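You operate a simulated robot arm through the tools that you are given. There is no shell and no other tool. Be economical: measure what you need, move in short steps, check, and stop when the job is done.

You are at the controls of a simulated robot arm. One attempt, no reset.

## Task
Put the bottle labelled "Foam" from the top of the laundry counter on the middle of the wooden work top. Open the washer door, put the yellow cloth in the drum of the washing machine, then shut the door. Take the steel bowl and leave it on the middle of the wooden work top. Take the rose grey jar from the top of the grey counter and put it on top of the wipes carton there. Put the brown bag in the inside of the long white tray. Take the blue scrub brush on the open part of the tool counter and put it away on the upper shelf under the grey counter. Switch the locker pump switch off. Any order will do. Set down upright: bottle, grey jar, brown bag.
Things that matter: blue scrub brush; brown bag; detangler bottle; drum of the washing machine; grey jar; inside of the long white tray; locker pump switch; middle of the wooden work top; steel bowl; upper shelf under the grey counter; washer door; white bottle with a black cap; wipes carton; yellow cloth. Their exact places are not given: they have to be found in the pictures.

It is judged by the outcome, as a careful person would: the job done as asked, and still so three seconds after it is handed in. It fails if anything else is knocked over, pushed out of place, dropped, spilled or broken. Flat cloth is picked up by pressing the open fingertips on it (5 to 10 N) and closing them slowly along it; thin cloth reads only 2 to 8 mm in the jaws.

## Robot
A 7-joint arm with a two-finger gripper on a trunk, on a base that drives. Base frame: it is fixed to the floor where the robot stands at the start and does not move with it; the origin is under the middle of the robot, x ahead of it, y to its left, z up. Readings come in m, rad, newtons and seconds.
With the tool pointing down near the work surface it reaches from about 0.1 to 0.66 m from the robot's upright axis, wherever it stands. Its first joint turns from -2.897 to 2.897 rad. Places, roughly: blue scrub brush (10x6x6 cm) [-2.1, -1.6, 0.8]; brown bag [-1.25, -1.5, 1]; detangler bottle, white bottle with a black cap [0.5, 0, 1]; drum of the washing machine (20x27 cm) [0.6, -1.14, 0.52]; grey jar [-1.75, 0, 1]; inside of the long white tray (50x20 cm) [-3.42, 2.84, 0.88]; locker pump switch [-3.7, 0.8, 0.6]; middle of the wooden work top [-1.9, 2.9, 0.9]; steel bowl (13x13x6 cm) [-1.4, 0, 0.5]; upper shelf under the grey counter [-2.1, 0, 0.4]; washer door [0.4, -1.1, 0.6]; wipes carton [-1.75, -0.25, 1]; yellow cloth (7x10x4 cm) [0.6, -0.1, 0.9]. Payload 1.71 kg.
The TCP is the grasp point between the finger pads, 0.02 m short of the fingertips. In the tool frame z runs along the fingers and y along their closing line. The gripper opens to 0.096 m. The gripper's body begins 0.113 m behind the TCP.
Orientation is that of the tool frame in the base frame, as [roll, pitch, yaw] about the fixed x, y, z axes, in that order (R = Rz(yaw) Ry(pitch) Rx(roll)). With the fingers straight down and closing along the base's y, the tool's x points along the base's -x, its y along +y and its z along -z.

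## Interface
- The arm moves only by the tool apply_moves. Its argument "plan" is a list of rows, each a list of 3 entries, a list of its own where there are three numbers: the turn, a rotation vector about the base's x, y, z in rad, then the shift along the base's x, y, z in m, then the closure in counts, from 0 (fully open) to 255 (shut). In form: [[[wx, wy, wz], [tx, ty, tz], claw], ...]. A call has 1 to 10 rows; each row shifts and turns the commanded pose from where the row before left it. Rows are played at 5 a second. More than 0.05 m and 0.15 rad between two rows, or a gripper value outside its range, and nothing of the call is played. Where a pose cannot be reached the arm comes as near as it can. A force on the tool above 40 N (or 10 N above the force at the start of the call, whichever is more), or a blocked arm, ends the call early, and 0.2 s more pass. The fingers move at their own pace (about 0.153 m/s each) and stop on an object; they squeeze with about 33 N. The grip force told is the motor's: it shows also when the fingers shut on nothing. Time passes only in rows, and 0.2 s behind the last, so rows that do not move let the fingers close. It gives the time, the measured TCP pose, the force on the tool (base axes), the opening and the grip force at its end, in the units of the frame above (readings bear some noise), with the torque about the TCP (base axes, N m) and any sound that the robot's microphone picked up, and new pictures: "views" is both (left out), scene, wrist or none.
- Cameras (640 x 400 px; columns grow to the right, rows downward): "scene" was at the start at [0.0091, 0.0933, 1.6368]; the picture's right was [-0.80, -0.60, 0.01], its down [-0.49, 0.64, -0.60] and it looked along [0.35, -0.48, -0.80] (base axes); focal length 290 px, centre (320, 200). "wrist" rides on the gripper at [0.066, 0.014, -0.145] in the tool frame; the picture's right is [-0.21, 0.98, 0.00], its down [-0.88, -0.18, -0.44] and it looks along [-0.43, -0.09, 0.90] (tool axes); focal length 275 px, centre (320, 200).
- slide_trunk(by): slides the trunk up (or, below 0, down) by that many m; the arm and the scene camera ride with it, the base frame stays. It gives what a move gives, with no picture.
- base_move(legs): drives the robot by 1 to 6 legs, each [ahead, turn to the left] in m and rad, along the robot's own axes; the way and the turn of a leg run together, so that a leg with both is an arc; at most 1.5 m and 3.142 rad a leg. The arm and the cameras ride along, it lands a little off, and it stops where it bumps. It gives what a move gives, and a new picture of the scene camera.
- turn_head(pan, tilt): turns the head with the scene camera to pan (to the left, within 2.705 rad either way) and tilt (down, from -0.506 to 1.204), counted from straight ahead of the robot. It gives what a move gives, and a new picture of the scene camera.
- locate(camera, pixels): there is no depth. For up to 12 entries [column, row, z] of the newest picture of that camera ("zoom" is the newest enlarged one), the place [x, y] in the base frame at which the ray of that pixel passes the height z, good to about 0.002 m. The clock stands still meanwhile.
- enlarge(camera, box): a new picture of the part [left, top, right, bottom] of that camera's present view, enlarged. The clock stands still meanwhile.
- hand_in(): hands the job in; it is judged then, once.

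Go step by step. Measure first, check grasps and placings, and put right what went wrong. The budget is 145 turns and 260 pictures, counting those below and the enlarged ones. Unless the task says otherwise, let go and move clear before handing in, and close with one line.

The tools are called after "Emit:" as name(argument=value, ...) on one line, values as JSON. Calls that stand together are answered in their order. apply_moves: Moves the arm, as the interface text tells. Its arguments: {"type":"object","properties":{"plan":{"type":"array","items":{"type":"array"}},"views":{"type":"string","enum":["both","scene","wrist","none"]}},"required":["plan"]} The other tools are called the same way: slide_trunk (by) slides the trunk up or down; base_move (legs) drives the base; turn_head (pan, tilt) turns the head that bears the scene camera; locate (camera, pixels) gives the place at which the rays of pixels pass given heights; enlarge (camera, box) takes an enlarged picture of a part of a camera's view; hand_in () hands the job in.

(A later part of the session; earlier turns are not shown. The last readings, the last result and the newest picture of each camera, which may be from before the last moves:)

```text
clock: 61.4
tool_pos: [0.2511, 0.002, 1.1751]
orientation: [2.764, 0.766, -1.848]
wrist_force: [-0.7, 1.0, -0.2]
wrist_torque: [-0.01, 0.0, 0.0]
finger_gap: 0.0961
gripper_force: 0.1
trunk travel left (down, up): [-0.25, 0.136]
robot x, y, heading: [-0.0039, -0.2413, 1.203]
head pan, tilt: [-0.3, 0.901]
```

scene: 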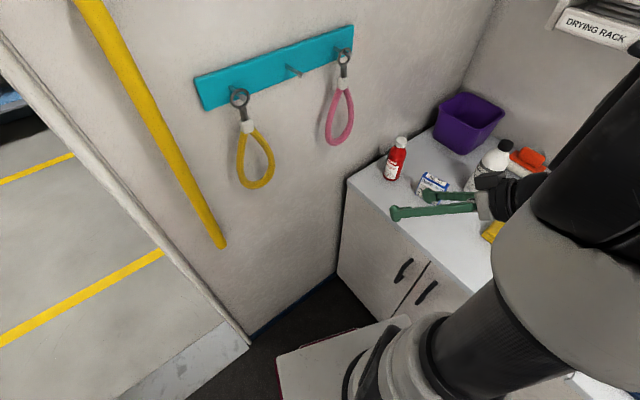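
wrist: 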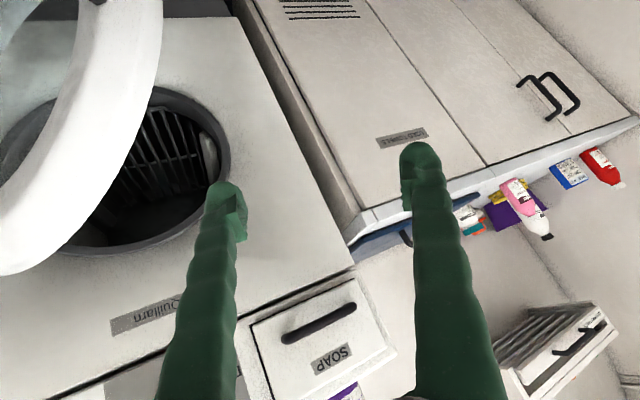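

I'm beside the counter; beyond at left is an open side door. I'll point the tool down and bring the wrist camera over the cloth.

Emit:
apply_moves(plan=[[[-0.1355, -0.0337, 0], [0.035, -0.022, 0], 0], [[-0.1355, -0.0337, 0], [0.035, -0.022, 0], 0], [[-0.1355, -0.0337, 0], [0.035, -0.022, 0], 0], [[-0.1355, -0.0337, 0], [0.035, -0.022, 0], 0], [[-0.1355, -0.0337, 0], [0.035, -0.022, 0], 0], [[-0.1355, -0.0337, 0], [0.035, -0.022, 0], 0], [[0, 0, -0.15], [0.035, 0, 0], 0], [[0, 0, -0.15], [0, 0, 0], 0], [[0, 0, -0.15], [0, 0, 0], 0], [[0, 0, -0.15], [0, 0, 0], 0]])

```text
clock: 63.6
tool_pos: [0.4904, -0.1501, 1.1789]
orientation: [-3.139, 0.016, -2.291]
wrist_force: [0.6, -0.6, -1.1]
wrist_torque: [-0.02, -0.01, 0.03]
finger_gap: 0.096
gripper_force: 0.0
trunk travel left (down, up): [-0.25, 0.136]
robot x, y, heading: [-0.006, -0.2361, 1.202]
head pan, tilt: [-0.3, 0.901]
```

scene: 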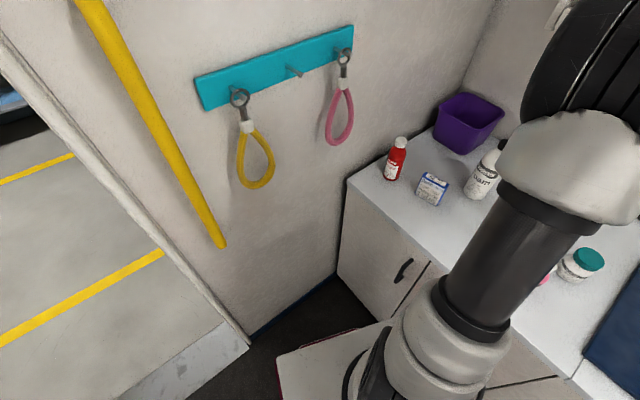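
wrist: 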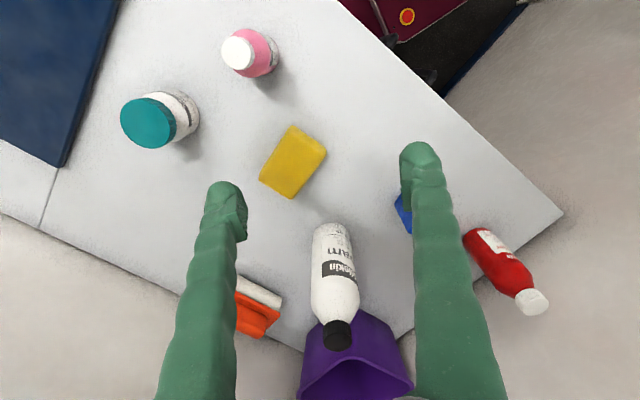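

The cloth is visible at (293,160). I'll measure its corners and the foam bottle base.

Emit:
locate(camera="wrist", pixels=[[294, 126, 0.94], [326, 148, 0.94], [298, 197, 0.94], [260, 180, 0.94], [293, 160, 0.94], [318, 228, 0.9], [342, 228, 0.9], [338, 335, 1.1]])

Emit:
locate(camera="scene", pixels=[[476, 196, 0.9], [492, 157, 1.1], [480, 198, 0.9]])

```text
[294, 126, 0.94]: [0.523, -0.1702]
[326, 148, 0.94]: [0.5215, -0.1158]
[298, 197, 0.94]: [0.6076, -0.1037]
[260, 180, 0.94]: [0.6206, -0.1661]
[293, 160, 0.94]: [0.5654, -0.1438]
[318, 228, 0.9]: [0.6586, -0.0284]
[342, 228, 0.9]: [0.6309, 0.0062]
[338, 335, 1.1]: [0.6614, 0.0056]
```

```text
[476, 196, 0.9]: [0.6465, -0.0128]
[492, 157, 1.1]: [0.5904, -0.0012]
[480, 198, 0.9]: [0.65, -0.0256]
```

Cloth centre (0.567,-0.139), long axis along x. Turn the closing line to y and descend over it.

Emit:
apply_moves(plan=[[[0, 0, -0.15], [0.02, 0.003, 0], 0], [[0, 0, -0.15], [0.02, 0.003, 0], 0], [[0, 0, -0.15], [0.02, 0.003, 0], 0], [[0, 0, -0.15], [0.016, 0.002, -0.03], 0], [[0, 0, -0.15], [0, 0, -0.04], 0], [[0, 0, 0], [0, 0, -0.045], 0], [[0, 0, 0], [0, 0, -0.045], 0], [[0, 0, 0], [0, 0, -0.03], 0], [[0, 0, 0], [0, 0, 0], 0]], views="wrist")

```text
clock: 65.6
tool_pos: [0.5673, -0.1363, 0.9908]
orientation: [-3.139, 0.015, -3.037]
wrist_force: [0.7, -0.4, -0.5]
wrist_torque: [0.03, 0.0, 0.0]
finger_gap: 0.0961
gripper_force: 0.0
trunk travel left (down, up): [-0.25, 0.136]
robot x, y, heading: [-0.0036, -0.2376, 1.204]
head pan, tilt: [-0.3, 0.901]
```

wrist: 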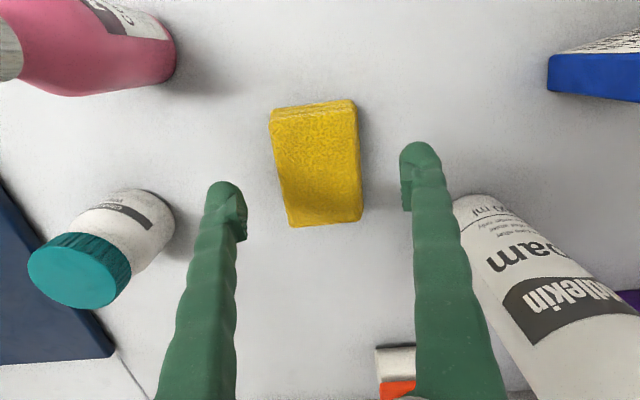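

Centred. Descend 6.5 cm and close slowly.

Emit:
apply_moves(plan=[[[0, 0, 0], [0, 0, -0.03], 0], [[0, 0, 0], [0, 0, -0.025], 0], [[0, 0, 0], [0, 0, -0.01], 0], [[0, 0, 0], [0, 0, 0], 60], [[0, 0, 0], [0, 0, 0], 120], [[0, 0, 0], [0, 0, 0], 180], [[0, 0, 0], [0, 0, 0], 255], [[0, 0, 0], [0, 0, 0], 255]], views="wrist")

```text
clock: 67.4
tool_pos: [0.5663, -0.1389, 0.9246]
orientation: [-3.138, 0.016, -3.037]
wrist_force: [0.4, -0.4, 0.5]
wrist_torque: [0.02, 0.0, -0.02]
finger_gap: 0.0724
gripper_force: 32.8
trunk travel left (down, up): [-0.25, 0.136]
robot x, y, heading: [0.0, -0.2398, 1.203]
head pan, tilt: [-0.3, 0.901]
```

wrist: 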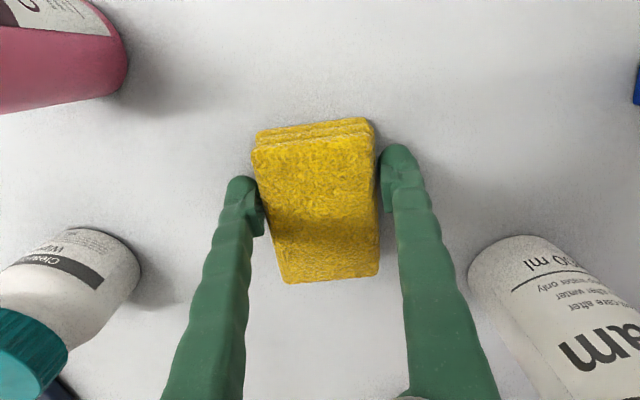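

Gripped at 7.2 cm. Lift and retract.

Emit:
apply_moves(plan=[[[0, 0, 0], [0, 0, 0.04], 255], [[0, 0, 0], [0, 0, 0.05], 255], [[0, 0, 0], [0, 0, 0.05], 255], [[0, 0, 0], [0, 0, 0.05], 255], [[0, 0, 0], [0, 0, 0.05], 255], [[0, 0, 0], [-0.045, 0, 0.01], 255], [[0, 0, 0], [-0.05, 0, 0], 255], [[0, 0, 0], [-0.05, 0, 0], 255], [[0, 0, 0], [-0.05, 0, 0], 255]], views="wrist")

Emit:
base_move(legs=[[-0.68, 0], [0, -1.2]])

```text
clock: 69.4
tool_pos: [0.3719, -0.1388, 1.18]
orientation: [-3.139, 0.018, -3.038]
wrist_force: [-0.5, -0.4, -0.3]
wrist_torque: [-0.02, -0.02, 0.01]
finger_gap: 0.0715
gripper_force: 33.4
trunk travel left (down, up): [-0.25, 0.136]
robot x, y, heading: [-0.0012, -0.2402, 1.201]
head pan, tilt: [-0.3, 0.901]
```

wrist: 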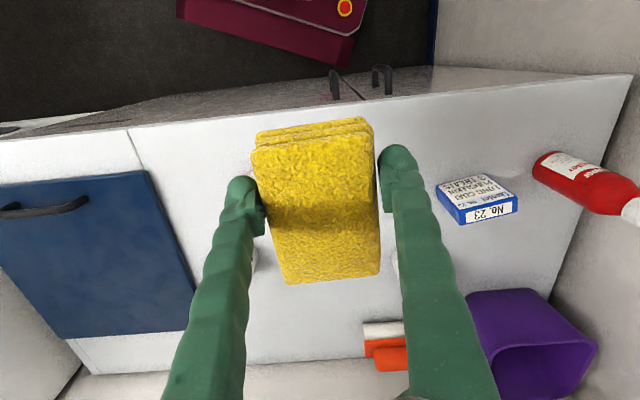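

```text
clock: 76.8
tool_pos: [-0.0104, -1.1652, 1.1797]
orientation: [-3.14, 0.015, 2.051]
wrist_force: [0.4, 0.2, -0.4]
wrist_torque: [-0.01, 0.03, 0.03]
finger_gap: 0.07
gripper_force: 33.0
trunk travel left (down, up): [-0.25, 0.136]
robot x, y, heading: [-0.2443, -0.8469, 0.011]
head pan, tilt: [-0.3, 0.901]
```

scene: 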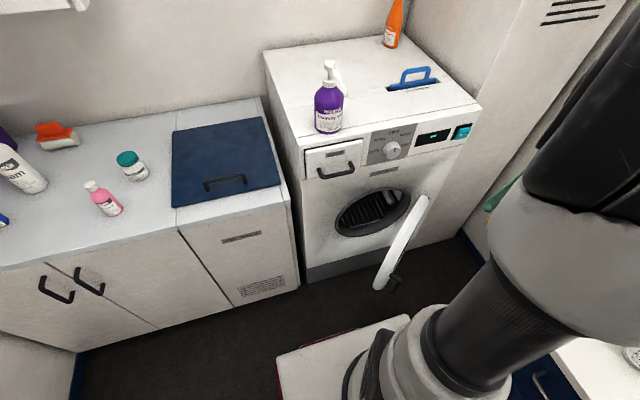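

The drum opening is at (373,212), door open at right. Measure hole edges.

Emit:
locate(camera="scene", pixels=[[373, 212, 0.6], [373, 212, 0.66], [336, 220, 0.6], [336, 220, 0.64], [410, 198, 0.62], [410, 198, 0.66], [373, 238, 0.5], [373, 238, 0.54], [378, 187, 0.7], [378, 187, 0.75]])

Emit:
enlarge(camera="scene", box=[310, 160, 450, 300])

```text
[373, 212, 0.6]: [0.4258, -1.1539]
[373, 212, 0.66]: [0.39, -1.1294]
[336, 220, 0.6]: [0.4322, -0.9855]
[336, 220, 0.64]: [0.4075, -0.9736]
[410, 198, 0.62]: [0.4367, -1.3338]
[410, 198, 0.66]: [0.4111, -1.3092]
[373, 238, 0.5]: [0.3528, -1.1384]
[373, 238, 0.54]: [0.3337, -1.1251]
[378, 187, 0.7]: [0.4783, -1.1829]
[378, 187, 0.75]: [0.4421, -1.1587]
```

```text
2.86 times, centred on (380, 230) of scene
```

zoom: 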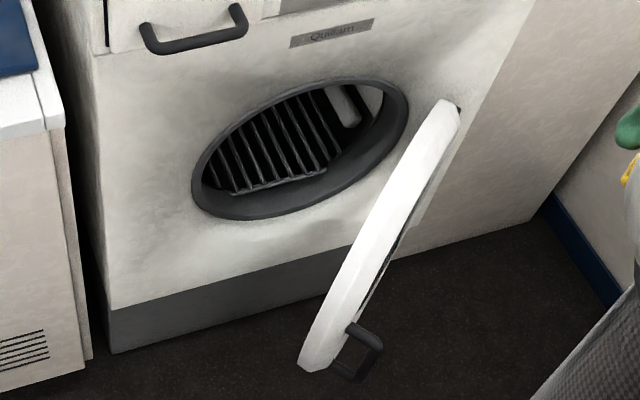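

Hole centre ≈ (0.42,-1.15,0.61), radius ~0.15. I'll square the tool yaw, lower the trunk, then pitch forward.

Emit:
apply_moves(plan=[[[0, 0, 0.14], [0.02, 0.005, 0], 255], [[0, 0, 0.14], [0.02, 0.005, 0], 255], [[0, 0, 0.14], [0.02, 0.005, 0], 255], [[0, 0, 0.14], [0.02, 0.005, 0], 255], [[0, 0, 0.14], [0.02, 0.005, 0], 255], [[0, 0, 0.14], [0.02, 0.0, 0], 255], [[0, 0, 0.14], [0.02, 0.0, 0], 255], [[0, 0, 0.11], [0.02, 0.0, 0], 255]], views="none")

Emit:
slide_trunk(by=-0.25)

Emit:
apply_moves(plan=[[[0, -0.15, 0], [0.025, 0, 0], 255], [[0, -0.15, 0], [0.025, 0, 0], 255], [[0, -0.15, 0], [0.02, 0, 0], 255], [[0, -0.15, 0], [0.02, 0, -0.02], 255], [[0, -0.15, 0], [0.02, 0, -0.03], 255], [[0, -0.15, 0], [0.01, 0, -0.04], 255], [[0, -0.15, 0], [0, 0, -0.04], 255], [[0, -0.05, 0], [0, 0, -0.04], 255], [[0, -0.05, 0], [0, 0, -0.04], 255], [[0, -0.05, 0], [0, 0, -0.04], 255]])

```text
clock: 78.6
tool_pos: [0.1303, -1.1415, 1.183]
orientation: [3.13, 0.022, -3.14]
wrist_force: [0.7, 0.2, -0.9]
wrist_torque: [0.01, 0.01, -0.04]
finger_gap: 0.07
gripper_force: 33.4
trunk travel left (down, up): [-0.25, 0.136]
robot x, y, heading: [-0.2419, -0.8434, 0.006]
head pan, tilt: [-0.3, 0.901]
```

```text
clock: 81.2
tool_pos: [0.1291, -1.1417, 0.9353]
orientation: [3.129, 0.023, 3.14]
wrist_force: [0.5, 0.4, -0.2]
wrist_torque: [-0.01, 0.01, 0.03]
finger_gap: 0.0697
gripper_force: 33.0
trunk travel left (down, up): [0.0, 0.386]
robot x, y, heading: [-0.2434, -0.8479, 0.013]
head pan, tilt: [-0.3, 0.901]
```

```text
clock: 82.6
tool_pos: [0.2382, -1.1397, 0.8754]
orientation: [3.136, 0.881, -3.124]
wrist_force: [1.7, 0.5, -0.1]
wrist_torque: [-0.03, 0.05, -0.03]
finger_gap: 0.0748
gripper_force: 32.9
trunk travel left (down, up): [0.0, 0.386]
robot x, y, heading: [-0.2399, -0.8452, 0.009]
head pan, tilt: [-0.3, 0.901]
stopped in row 6: the force on the tool passed its limit at 61 N (the readings are from after the stop); the commanded pose is now the measured one
```

scene: 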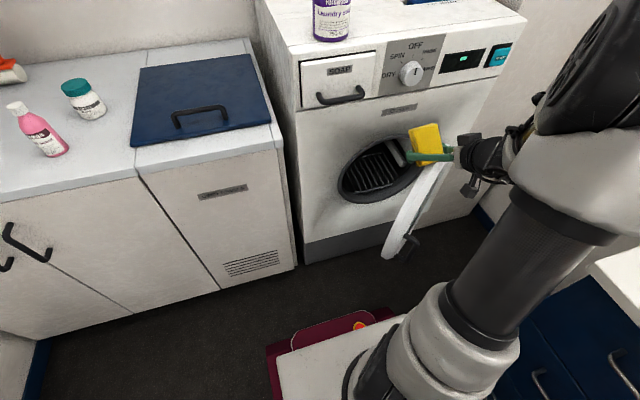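
wrist: 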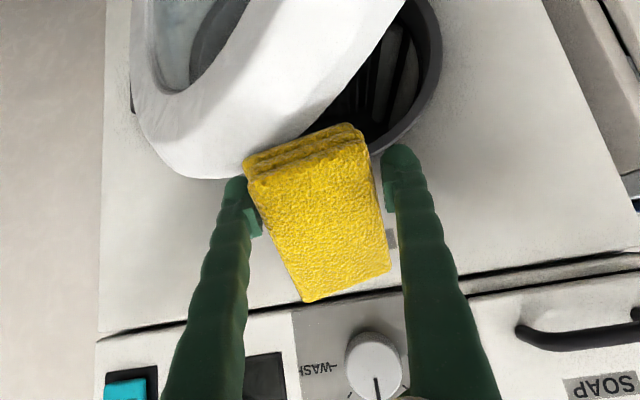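

The cloth tip met the half-open door (it swung back to about 45°). I'll go to its inner side and push it wider with the left finger.

Emit:
apply_moves(plan=[[[0, 0, 0], [0, 0.02, 0.03], 255], [[0, 0, 0], [0.03, 0.035, 0], 255], [[0, 0, 0], [0.03, 0.035, 0], 255], [[0, -0.1, 0], [0, 0, -0.045], 255], [[0, 0, 0], [0, 0, -0.045], 255], [[0, 0, 0], [0, 0, -0.045], 255], [[0, 0, 0], [0, 0, -0.03], 255], [[0, 0, 0], [0, 0, 0], 255]])

```text
clock: 84.2
tool_pos: [0.2879, -1.0483, 0.7555]
orientation: [-3.14, 1.01, -3.115]
wrist_force: [-0.4, -0.7, -0.9]
wrist_torque: [0.04, -0.05, 0.07]
finger_gap: 0.0751
gripper_force: 32.9
trunk travel left (down, up): [0.0, 0.386]
robot x, y, heading: [-0.2445, -0.8435, 0.007]
head pan, tilt: [-0.3, 0.901]
stopped in row 8: the force on the tool passed its limit at 85 N (the readings are from after the stop); the commanded pose is now the measured one
```

scene: 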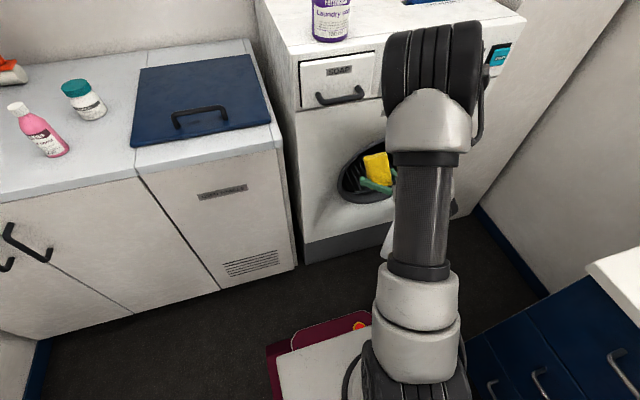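
wrist: 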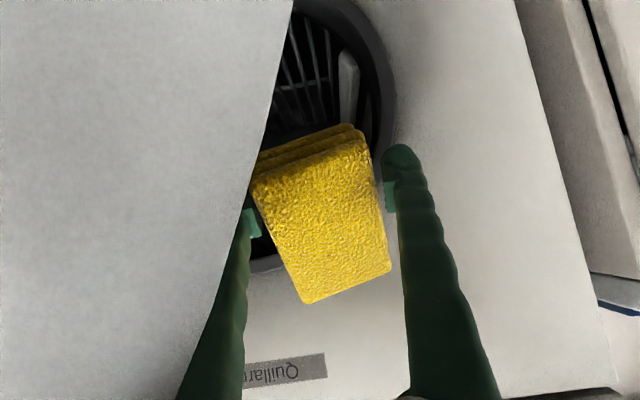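

The door is at left, outside my fingers; I'm on its inner side. Push it toward -y/-x.

Emit:
apply_moves(plan=[[[0, 0, 0], [-0.005, -0.02, 0], 255], [[0, 0, 0], [-0.005, -0.02, 0], 255], [[0, 0, 0], [-0.005, -0.02, 0], 255], [[0, 0, 0], [-0.005, -0.02, 0], 255], [[0, 0, 0], [-0.005, -0.02, 0], 255], [[0, 0, 0], [-0.005, -0.02, 0], 255]])

```text
clock: 84.8
tool_pos: [0.2674, -1.079, 0.7625]
orientation: [3.137, 1.023, -3.12]
wrist_force: [0.8, -0.6, -0.5]
wrist_torque: [0.01, -0.02, 0.02]
finger_gap: 0.0752
gripper_force: 33.3
trunk travel left (down, up): [0.0, 0.386]
robot x, y, heading: [-0.2414, -0.8498, 0.007]
head pan, tilt: [-0.3, 0.901]
stopped in row 2: the force on the tool passed its limit at 46 N (the readings are from after the stop); the commanded pose is now the measured one
```

scene: 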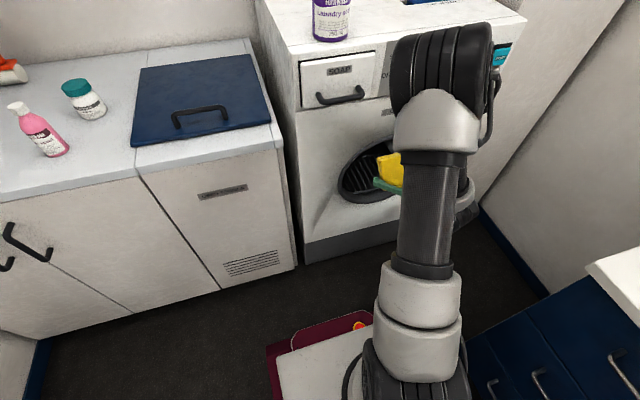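
wrist: 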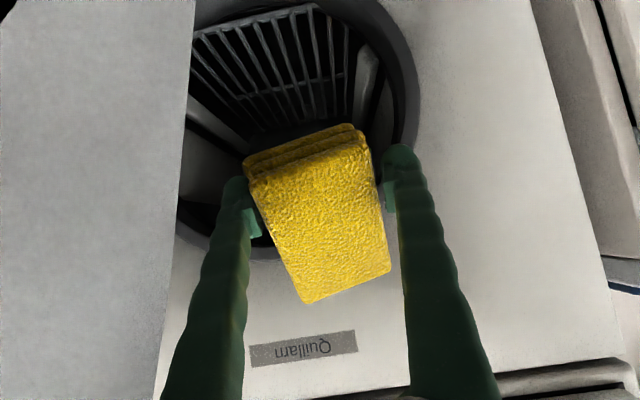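

The door swings open with it; the hole is now in view. Push a bit further in small steps.

Emit:
apply_moves(plan=[[[0, 0, 0], [-0.002, -0.01, 0], 255], [[0, 0, 0], [-0.002, -0.01, 0], 255], [[0, 0, 0], [-0.002, -0.01, 0], 255], [[0, 0, 0], [0, -0.01, 0], 255], [[0, 0, 0], [0, -0.01, 0], 255], [[0, 0, 0], [0, -0.01, 0], 255], [[0, 0, 0], [0, -0.01, 0], 255]])

```text
clock: 85.7
tool_pos: [0.2458, -1.108, 0.7692]
orientation: [3.123, 1.032, -3.127]
wrist_force: [-0.6, -0.4, -0.5]
wrist_torque: [0.04, -0.03, 0.04]
finger_gap: 0.0752
gripper_force: 33.2
trunk travel left (down, up): [0.0, 0.386]
robot x, y, heading: [-0.237, -0.8439, 0.006]
head pan, tilt: [-0.3, 0.901]
stopped in row 4: the force on the tool passed its limit at 48 N (the readings are from after the stop); the commanded pose is now the measured one
```

scene: 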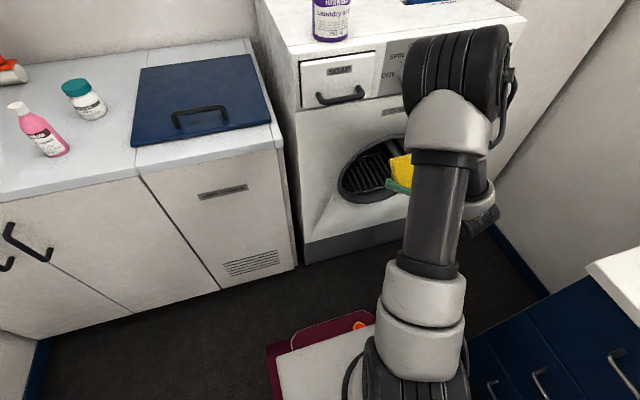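
wrist: 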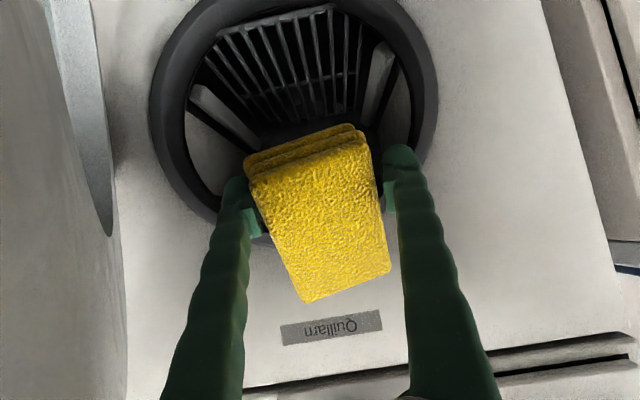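

The hole is fully visible. Insert along the tool axis into the drum.

Emit:
apply_moves(plan=[[[0, 0, 0], [0.035, -0.002, -0.022], 255], [[0, -0.03, 0], [0.035, -0.004, -0.022], 255], [[0, -0.03, 0], [0.035, -0.004, -0.022], 255], [[0, -0.03, 0], [0.035, -0.004, -0.022], 255], [[0, 0, 0], [0.035, -0.004, -0.022], 255], [[0, 0, 0], [0.035, -0.004, -0.022], 255], [[0, 0, 0], [0.035, -0.004, -0.02], 255], [[0, 0, 0], [0.03, -0.004, -0.015], 255], [[0, 0, 0], [0, 0, 0], 255]])

```text
clock: 87.7
tool_pos: [0.5212, -1.1361, 0.5985]
orientation: [3.125, 1.122, -3.125]
wrist_force: [-1.1, -0.9, -0.4]
wrist_torque: [-0.03, -0.02, 0.0]
finger_gap: 0.0744
gripper_force: 33.0
trunk travel left (down, up): [0.0, 0.386]
robot x, y, heading: [-0.2376, -0.8454, 0.009]
head pan, tilt: [-0.3, 0.901]
```

scene: 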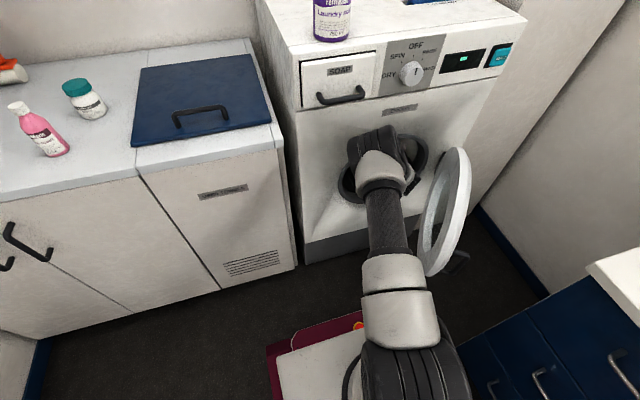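
wrist: 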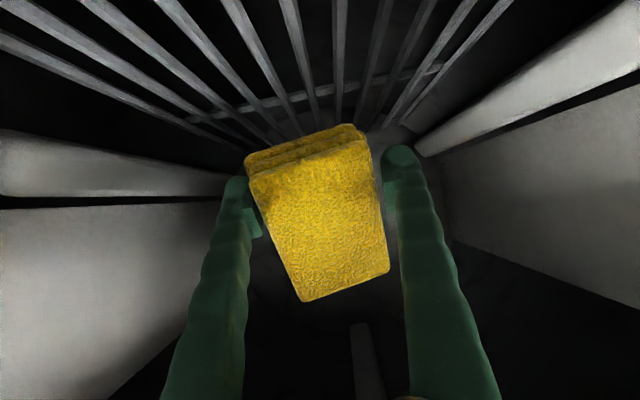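

Inside the drum. A bit deeper and lower, then release.

Emit:
apply_moves(plan=[[[0, 0, 0], [0.03, 0, -0.015], 255], [[0, 0, 0], [0.03, 0, -0.015], 255], [[0, 0, 0], [0.02, 0, -0.01], 255], [[0, 0, 0], [0, 0, 0], 120], [[0, 0, 0], [0, 0, 0], 0], [[0, 0, 0], [0, 0, 0], 0]])

```text
clock: 89.1
tool_pos: [0.603, -1.139, 0.5627]
orientation: [3.129, 1.124, -3.122]
wrist_force: [0.1, -0.5, 0.5]
wrist_torque: [-0.04, -0.02, 0.01]
finger_gap: 0.0958
gripper_force: 0.0
trunk travel left (down, up): [0.0, 0.386]
robot x, y, heading: [-0.239, -0.8431, 0.005]
head pan, tilt: [-0.3, 0.901]
```

scene: 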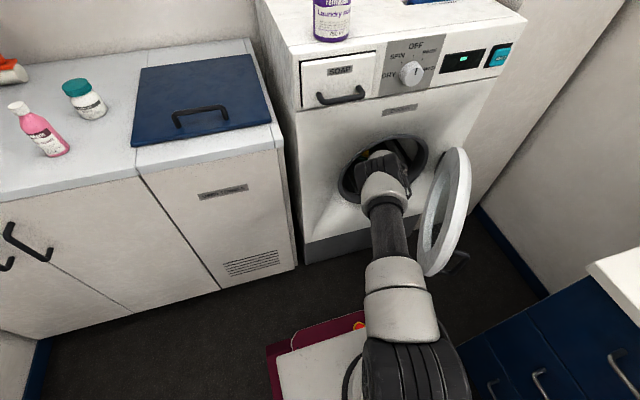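
wrist: 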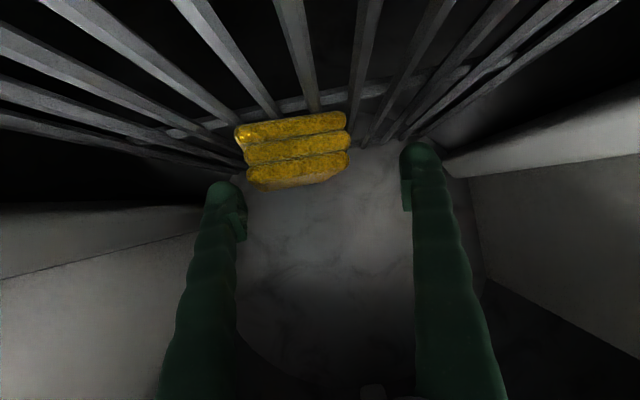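

The cloth sits in the drum. Retract along the same path.

Emit:
apply_moves(plan=[[[0, 0, 0], [-0.035, 0.003, 0.02], 0], [[0, 0, 0], [-0.035, 0.003, 0.02], 0], [[0, 0, 0], [-0.035, 0.003, 0.02], 0], [[0, 0, 0], [-0.035, 0.003, 0.021], 0], [[0, 0, 0], [-0.035, 0.003, 0.021], 120], [[0, 0.02, 0], [-0.035, 0.003, 0.022], 120], [[0, 0.03, 0], [-0.035, 0.003, 0.022], 120], [[0, 0.03, 0], [-0.035, 0.003, 0.022], 120], [[0, 0.03, 0], [-0.035, 0.005, 0.022], 120], [[0, 0, 0], [-0.02, 0.005, 0.03], 120]])

```text
clock: 91.3
tool_pos: [0.2662, -1.1027, 0.7845]
orientation: [3.123, 1.012, -3.128]
wrist_force: [-0.1, 0.2, -0.6]
wrist_torque: [0.0, 0.0, -0.02]
finger_gap: 0.0508
gripper_force: 0.1
trunk travel left (down, up): [0.0, 0.386]
robot x, y, heading: [-0.237, -0.8466, 0.01]
head pan, tilt: [-0.3, 0.901]
```

scene: 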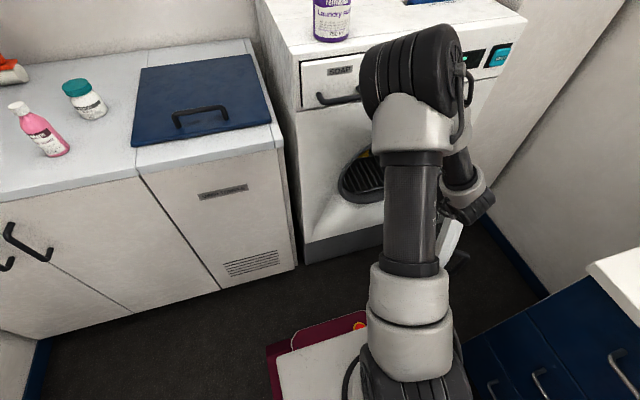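
wrist: 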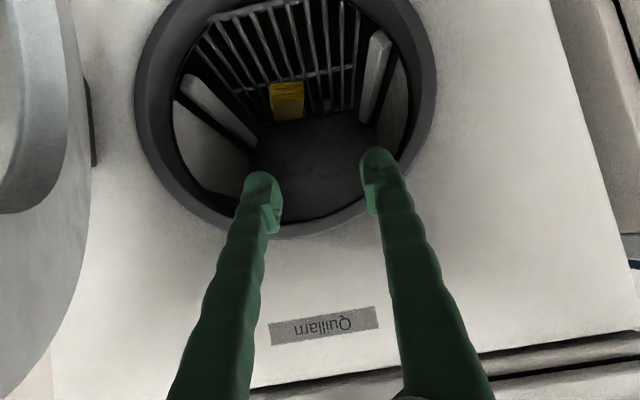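

Cloth in drum confirmed at (287,100). Raise and point down to view the door.

Emit:
apply_moves(plan=[[[0, 0, 0], [-0.02, 0.01, 0.04], 255], [[0, 0.14, 0], [-0.02, 0, 0.04], 255], [[0, 0.14, 0], [-0.02, 0, 0.04], 255], [[0, 0.14, 0], [-0.02, 0, 0.04], 255], [[0, 0.14, 0], [-0.02, 0, 0.03], 255], [[0, 0.14, 0], [-0.02, -0.02, 0], 255], [[0, 0.14, 0], [-0.02, -0.02, 0], 255], [[0, 0.14, 0], [-0.02, -0.02, 0], 255]])

```text
clock: 93.1
tool_pos: [0.1084, -1.1544, 0.9737]
orientation: [3.11, 0.031, -3.135]
wrist_force: [0.6, -0.4, -0.3]
wrist_torque: [0.01, -0.01, -0.02]
finger_gap: 0.0001
gripper_force: 29.4
trunk travel left (down, up): [0.0, 0.386]
robot x, y, heading: [-0.2451, -0.848, 0.01]
head pan, tilt: [-0.3, 0.901]
```

scene: 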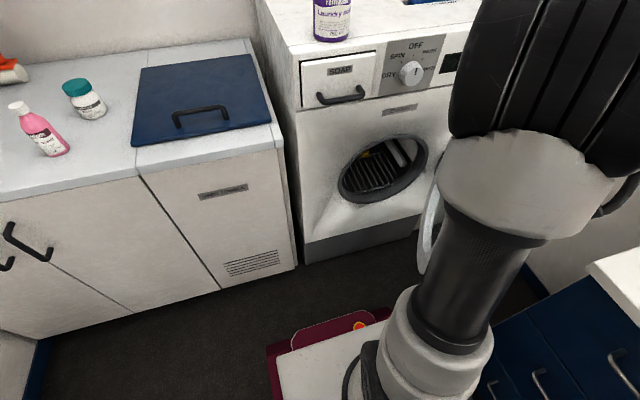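
wrist: 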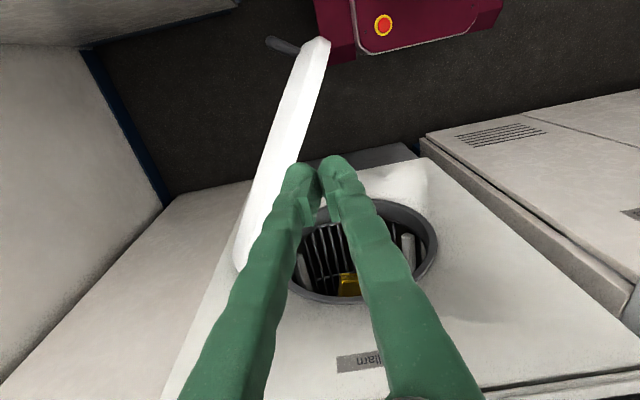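

The wrist view shows the door edge-on: free end (322,45), handle (285,45), hinge near (240,260). Measure.

Emit:
locate(camera="wrist", pixels=[[318, 45, 0.62], [283, 45, 0.62], [240, 255, 0.62], [290, 110, 0.75], [260, 180, 0.8], [275, 150, 0.8], [360, 50, 0.25], [500, 5, 0.25]])

```text
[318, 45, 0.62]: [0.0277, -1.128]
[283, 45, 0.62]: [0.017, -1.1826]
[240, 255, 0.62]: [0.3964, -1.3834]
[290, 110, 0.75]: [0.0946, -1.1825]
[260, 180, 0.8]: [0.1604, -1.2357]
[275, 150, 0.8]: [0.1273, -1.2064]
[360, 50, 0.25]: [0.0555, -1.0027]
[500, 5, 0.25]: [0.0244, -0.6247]
```

Door is at ~55°. I'll put the closed fingers on its outer side at (0.08,-1.275) and push it shut along the arc.

Emit:
apply_moves(plan=[[[0, 0, 0], [-0.01, -0.04, 0], 255], [[0, 0, 0], [-0.01, -0.04, 0], 255], [[0, 0, 0], [-0.01, -0.04, 0], 255], [[0, 0, 0], [0, 0, -0.045], 255], [[0, 0, 0], [0, 0, -0.045], 255], [[0, 0, 0], [0, 0, -0.045], 255], [[0, 0, 0], [0, 0, -0.045], 255], [[0, 0, 0], [0, 0, -0.045], 255], [[0, 0, 0], [0, 0, -0.045], 255], [[0, 0, 0], [0, 0, 0], 255]])

```text
clock: 95.3
tool_pos: [0.0795, -1.2726, 0.7014]
orientation: [3.113, 0.032, -3.133]
wrist_force: [0.5, -0.5, 0.3]
wrist_torque: [0.04, -0.01, -0.02]
finger_gap: 0.0001
gripper_force: 29.4
trunk travel left (down, up): [0.0, 0.386]
robot x, y, heading: [-0.2405, -0.8479, 0.006]
head pan, tilt: [-0.3, 0.901]
```

scene: 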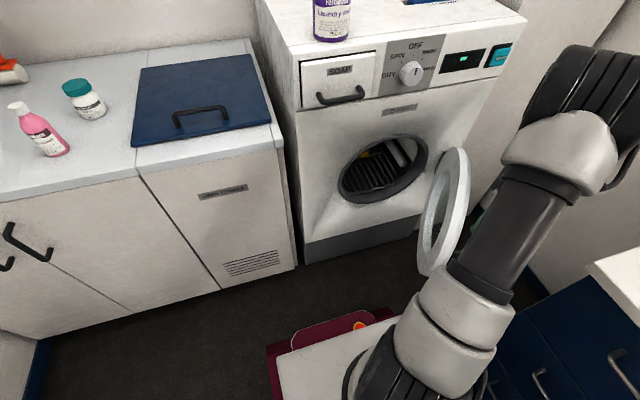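
wrist: 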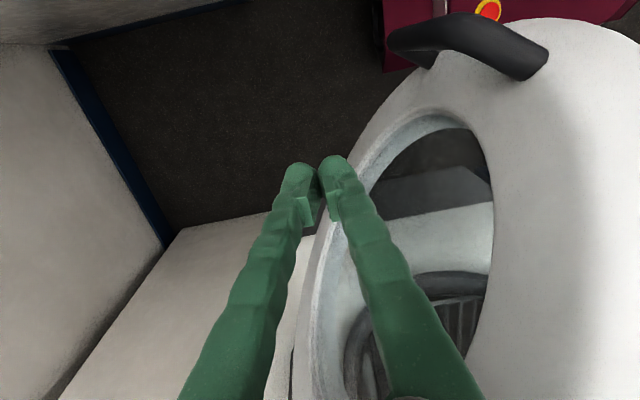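

Fingers are outside the door. Push along the closing arc, tilting the tool forward.

Emit:
apply_moves(plan=[[[0, 0, 0], [0.015, 0.027, 0], 255], [[0, 0, 0], [0.015, 0.027, 0], 255], [[0, -0.08, 0], [0.02, 0.028, 0], 255], [[0, -0.08, 0], [0.02, 0.029, 0], 255], [[0, -0.08, 0], [0.024, 0.022, 0], 255], [[0, -0.08, 0], [0.025, 0.023, 0], 255], [[0, -0.08, 0], [0.028, 0.017, 0], 255], [[0, -0.08, 0], [0.029, 0.017, 0], 255]])

```text
clock: 97.1
tool_pos: [0.2537, -1.0835, 0.7024]
orientation: [3.117, 0.513, -3.131]
wrist_force: [0.1, -0.1, 0.3]
wrist_torque: [-0.01, 0.02, 0.02]
finger_gap: 0.0002
gripper_force: 29.4
trunk travel left (down, up): [0.0, 0.386]
robot x, y, heading: [-0.2415, -0.8488, 0.012]
head pan, tilt: [-0.3, 0.901]
```

scene: 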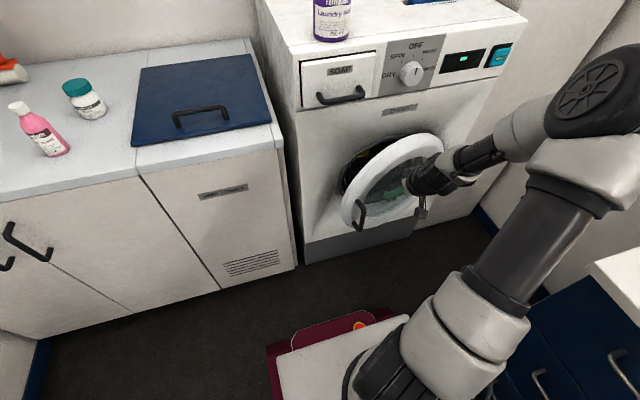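
wrist: 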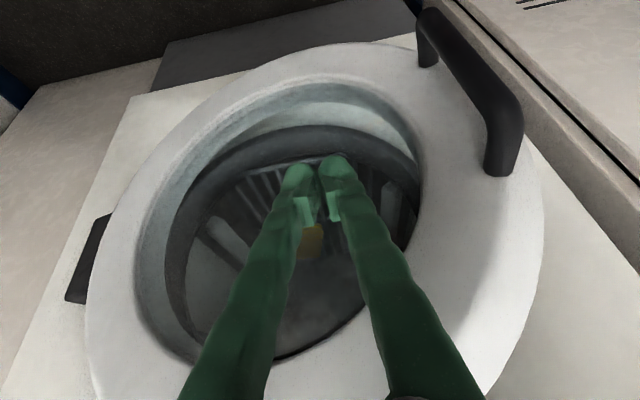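

Almost closed. Shift onto the ring beside the handle (+y 0.06), then push +x until it shuts.

Emit:
apply_moves(plan=[[[0, 0, 0], [-0.02, 0.02, 0.0], 255], [[0, 0, 0], [0, 0.02, 0.01], 255], [[0, 0, 0], [0, 0.02, 0.02], 255], [[0, 0, 0], [0.025, 0, 0], 255], [[0, -0.05, 0], [0.025, 0, 0], 255], [[0, -0.05, 0], [0.02, 0, 0], 255], [[0, -0.05, 0], [0.02, 0, 0], 255], [[0, 0, 0], [0.015, 0, 0], 255], [[0, 0, 0], [0.015, 0, 0], 255], [[0, 0, 0], [0.015, 0, 0], 255]])

```text
clock: 99.1
tool_pos: [0.3305, -1.0234, 0.738]
orientation: [3.113, 0.658, -3.134]
wrist_force: [-0.4, 0.1, -0.4]
wrist_torque: [-0.01, -0.02, 0.03]
finger_gap: 0.0
gripper_force: 29.5
trunk travel left (down, up): [0.0, 0.386]
robot x, y, heading: [-0.2436, -0.8464, 0.008]
head pan, tilt: [-0.3, 0.901]
stopped in row 9: the force on the tool passed its limit at 42 N (the readings are from after the stop); the commanded pose is now the measured one
```

scene: 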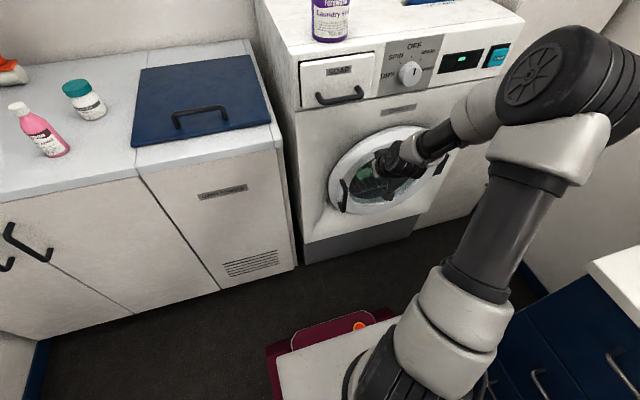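
wrist: 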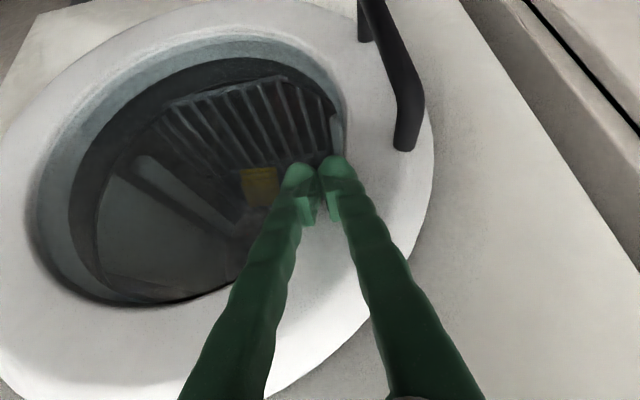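

Contact at 42 N suggests shut. Push again gently to be sure, then back away and check.

Emit:
apply_moves(plan=[[[0, 0, 0], [0.012, 0.0, 0], 255], [[0, 0, 0], [0.012, 0, 0], 255], [[0, 0, 0], [0.012, 0, 0], 255]], views="none")

Emit:
apply_moves(plan=[[[0, 0, 0], [-0.04, 0, 0.03], 255], [[0, 0, 0], [-0.04, 0, 0.03], 255], [[0, 0.1, 0], [-0.03, 0, 0.035], 255], [[0, 0.1, 0], [-0.03, 0, 0.035], 255], [[0, 0.1, 0], [-0.03, 0, 0.03], 0], [[0, 0.1, 0], [0, 0, 0.03], 0], [[0, 0.1, 0], [0, 0, 0.03], 0], [[0, 0.1, 0], [0, 0, 0], 0]])

```text
clock: 99.6
tool_pos: [0.3312, -1.0224, 0.7399]
orientation: [3.106, 0.653, -3.136]
wrist_force: [0.6, 0.1, -0.3]
wrist_torque: [-0.06, 0.03, 0.01]
finger_gap: 0.0
gripper_force: 29.2
trunk travel left (down, up): [0.0, 0.386]
robot x, y, heading: [-0.2414, -0.848, 0.005]
head pan, tilt: [-0.3, 0.901]
stopped in row 2: the force on the tool passed its limit at 43 N (the readings are from after the stop); the commanded pose is now the measured one
```

```text
clock: 101.4
tool_pos: [0.1622, -1.0258, 0.9597]
orientation: [3.108, 0.053, -3.139]
wrist_force: [0.5, 0.1, 0.1]
wrist_torque: [-0.05, 0.01, 0.01]
finger_gap: 0.096
gripper_force: 0.1
trunk travel left (down, up): [0.0, 0.386]
robot x, y, heading: [-0.2418, -0.8485, 0.008]
head pan, tilt: [-0.3, 0.901]
```

scene: 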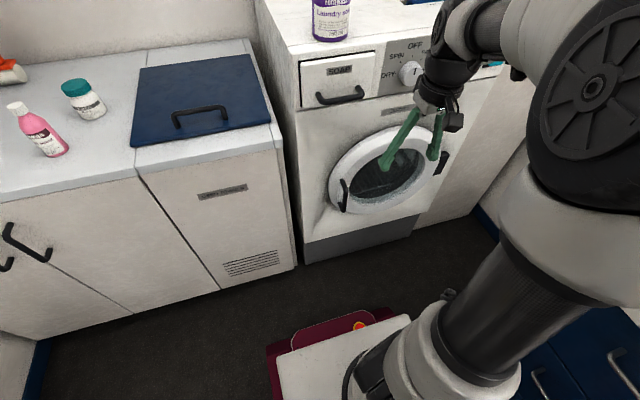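
wrist: 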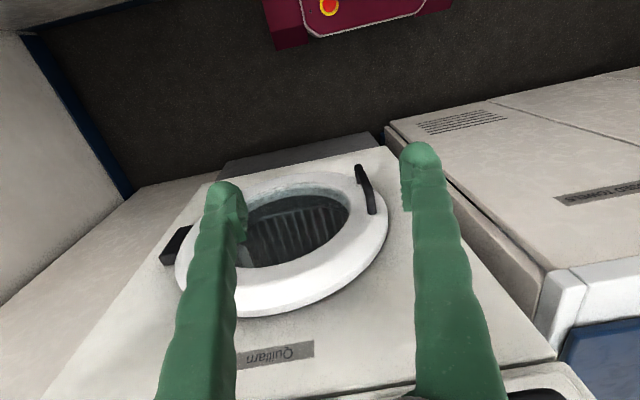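

Door looks flush. Quick numeric check of the handle position against the closed value (x≈0.345, y≈-0.965).

Emit:
locate(camera="scene", pixels=[[343, 195, 0.6], [344, 181, 0.66], [344, 210, 0.56]])

Emit:
enlarge(camera="wrist", box=[150, 130, 420, 320])

```text
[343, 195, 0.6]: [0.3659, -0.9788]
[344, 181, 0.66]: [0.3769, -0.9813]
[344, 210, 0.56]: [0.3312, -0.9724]
```

```text
2.11 times, centred on (285, 225) of wrist
```

zoom: 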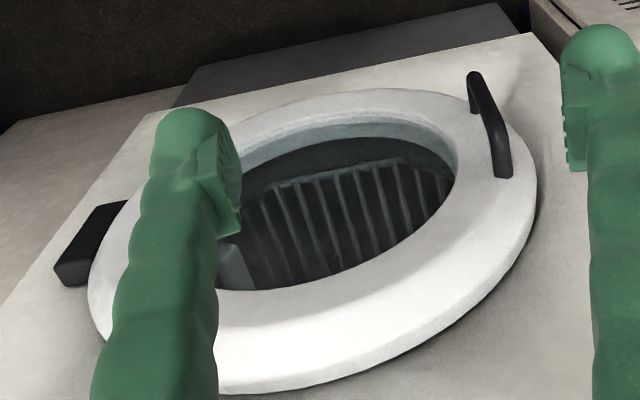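

The door matches its original closed position. Now drive back to the counter for the Foam bottle.

Emit:
slide_trunk(by=0.25)

Emit:
base_move(legs=[[0, 1.24], [0.8, 0]])

```text
clock: 104.0
tool_pos: [0.1628, -1.025, 1.2091]
orientation: [3.105, 0.053, -3.138]
wrist_force: [0.5, -0.8, 0.7]
wrist_torque: [-0.01, -0.02, 0.0]
finger_gap: 0.0962
gripper_force: 0.0
trunk travel left (down, up): [-0.25, 0.136]
robot x, y, heading: [-0.2413, -0.8482, 0.01]
head pan, tilt: [-0.3, 0.901]
```

```text
clock: 112.1
tool_pos: [0.3158, 0.1865, 1.2163]
orientation: [3.107, 0.07, -1.917]
wrist_force: [-0.9, -4.1, 1.1]
wrist_torque: [0.55, -0.16, -0.04]
finger_gap: 0.0958
gripper_force: 0.0
trunk travel left (down, up): [-0.25, 0.136]
robot x, y, heading: [0.0185, -0.1145, 1.219]
head pan, tilt: [-0.3, 0.901]
```

scene: 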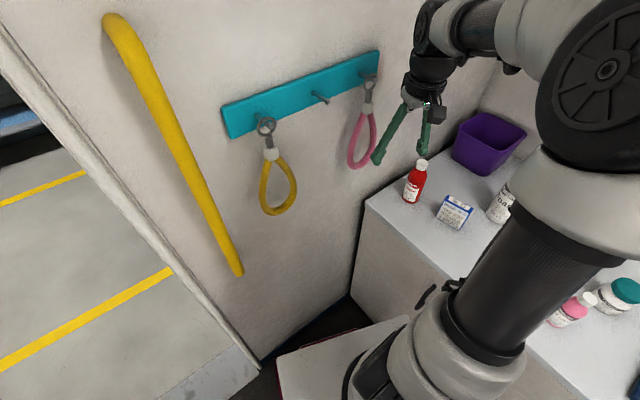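

Gripper is close to the wall loop; move away toward -y and raise, then look down at the bottle.

Emit:
apply_moves(plan=[[[0, 0, 0], [0.0, -0.03, 0.01], 0], [[0, 0, 0], [0.02, -0.03, 0.02], 0], [[0, 0, 0], [0.03, -0.03, 0.02], 0], [[0, 0, 0], [0.035, -0.03, 0.02], 0], [[0, 0, 0], [0.035, -0.03, 0.02], 0], [[0, 0, 0], [0.035, -0.02, 0], 0], [[0, 0, 0], [0.03, 0, 0], 0], [[0.03, 0.0, 0], [0, 0, 0], 0]])

```text
refused: row 4 steps farther than a row can; nothing moved
```

Emit:
apply_moves(plan=[[[0, 0, 0], [0.0, -0.03, 0.01], 0], [[0, 0, 0], [0.02, -0.03, 0.02], 0], [[0, 0, 0], [0.03, -0.03, 0.015], 0], [[0, 0, 0], [0.035, -0.03, 0.015], 0], [[0, 0, 0], [0.035, -0.03, 0.015], 0], [[0, 0, 0], [0.035, -0.02, 0.015], 0], [[0, 0, 0], [0.03, 0, 0], 0], [[0.0, 0.0, 0], [0, 0, 0], 0]])

```text
clock: 113.9
tool_pos: [0.5135, 0.0511, 1.2944]
orientation: [3.107, 0.039, -1.917]
wrist_force: [-0.4, -0.6, 0.0]
wrist_torque: [0.01, -0.02, -0.02]
finger_gap: 0.0959
gripper_force: 0.0
trunk travel left (down, up): [-0.25, 0.136]
robot x, y, heading: [0.0175, -0.1131, 1.223]
head pan, tilt: [-0.3, 0.901]
```

scene: 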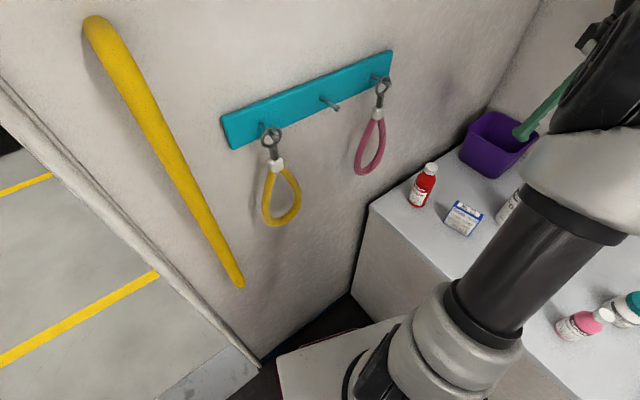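
wrist: 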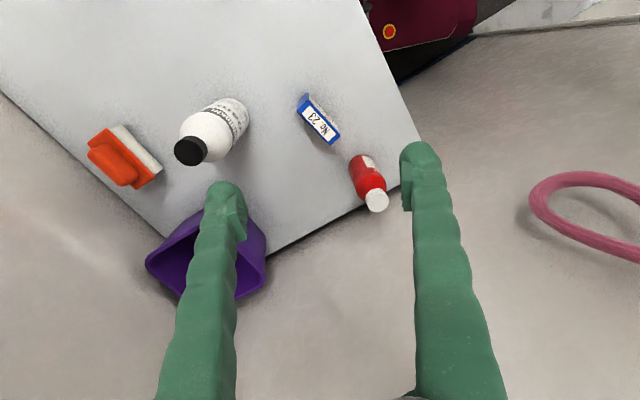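

Bottle's cap at (190,151), base near (236,108). Locate at several heights.

Emit:
locate(camera="wrist", pixels=[[236, 112, 0.9], [188, 151, 1.08], [188, 151, 1.1], [188, 151, 1.12], [188, 151, 1.14], [205, 133, 1.05], [140, 145, 0.92], [93, 152, 0.95], [320, 105, 0.9]])

Emit:
enlarge(camera="wrist", box=[60, 60, 300, 210])

```text
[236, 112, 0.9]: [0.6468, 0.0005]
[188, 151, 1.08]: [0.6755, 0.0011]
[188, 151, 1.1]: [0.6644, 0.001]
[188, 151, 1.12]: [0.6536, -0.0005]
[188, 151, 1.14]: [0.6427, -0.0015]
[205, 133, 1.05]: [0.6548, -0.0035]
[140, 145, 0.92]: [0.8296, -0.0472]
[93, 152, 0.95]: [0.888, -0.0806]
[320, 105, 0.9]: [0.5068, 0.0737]
```

```text
2.67 times, centred on (180, 135) of wrist
```

zoom: 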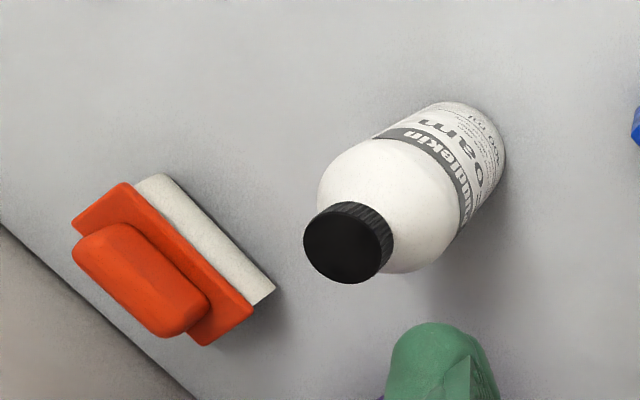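

Bottle axis (0.650,-0.001), cap top ≈1.12. Move above it, straighten the tool, descend to z 1.03 and close.

Emit:
apply_moves(plan=[[[-0.048, -0.019, 0], [0.04, -0.015, 0], 0], [[0, 0, 0], [0.045, -0.018, 0], 0], [[0, 0, 0], [0.045, -0.018, 0], 0], [[0, 0, 0], [0.0065, -0.001, -0.03], 0], [[0, 0, 0], [0, 0, -0.04], 0], [[0, 0, 0], [0, 0, 0], 0]], views="wrist")

```text
clock: 115.3
tool_pos: [0.6518, -0.0012, 1.2206]
orientation: [-3.141, 0.0, -1.916]
wrist_force: [0.4, -0.6, -0.5]
wrist_torque: [-0.01, 0.01, 0.01]
finger_gap: 0.0959
gripper_force: 0.1
trunk travel left (down, up): [-0.25, 0.136]
robot x, y, heading: [0.0169, -0.1108, 1.219]
head pan, tilt: [-0.3, 0.901]
```

wrist: 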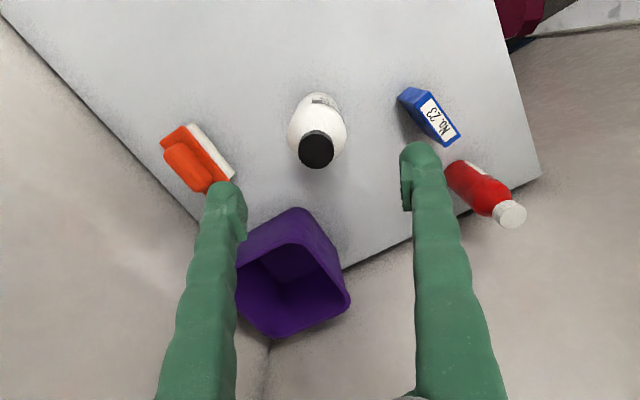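

Centred. Descend to 1.03 and close.

Emit:
apply_moves(plan=[[[0, 0, 0], [0, 0, -0.04], 0], [[0, 0, 0], [0, 0, -0.04], 0], [[0, 0, 0], [0, 0, -0.04], 0], [[0, 0, 0], [0, 0, -0.04], 0], [[0, 0, 0], [0, 0, -0.03], 0], [[0, 0, 0], [0, 0, 0], 60], [[0, 0, 0], [0, 0, 0], 100], [[0, 0, 0], [0, 0, 0], 160], [[0, 0, 0], [0, 0, 0], 255], [[0, 0, 0], [0, 0, 0], 255]], views="wrist")

```text
clock: 117.5
tool_pos: [0.6504, -0.0039, 1.0318]
orientation: [3.141, 0.002, -1.917]
wrist_force: [3.4, -0.3, 7.2]
wrist_torque: [0.08, -0.3, -0.07]
finger_gap: 0.0757
gripper_force: 32.5
trunk travel left (down, up): [-0.25, 0.136]
robot x, y, heading: [0.0164, -0.1133, 1.221]
head pan, tilt: [-0.3, 0.901]
```

wrist: 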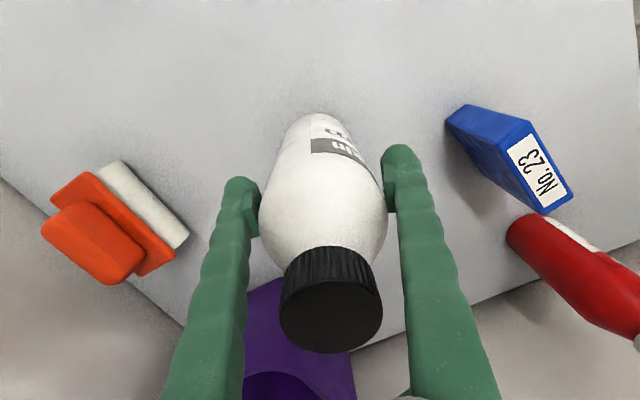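

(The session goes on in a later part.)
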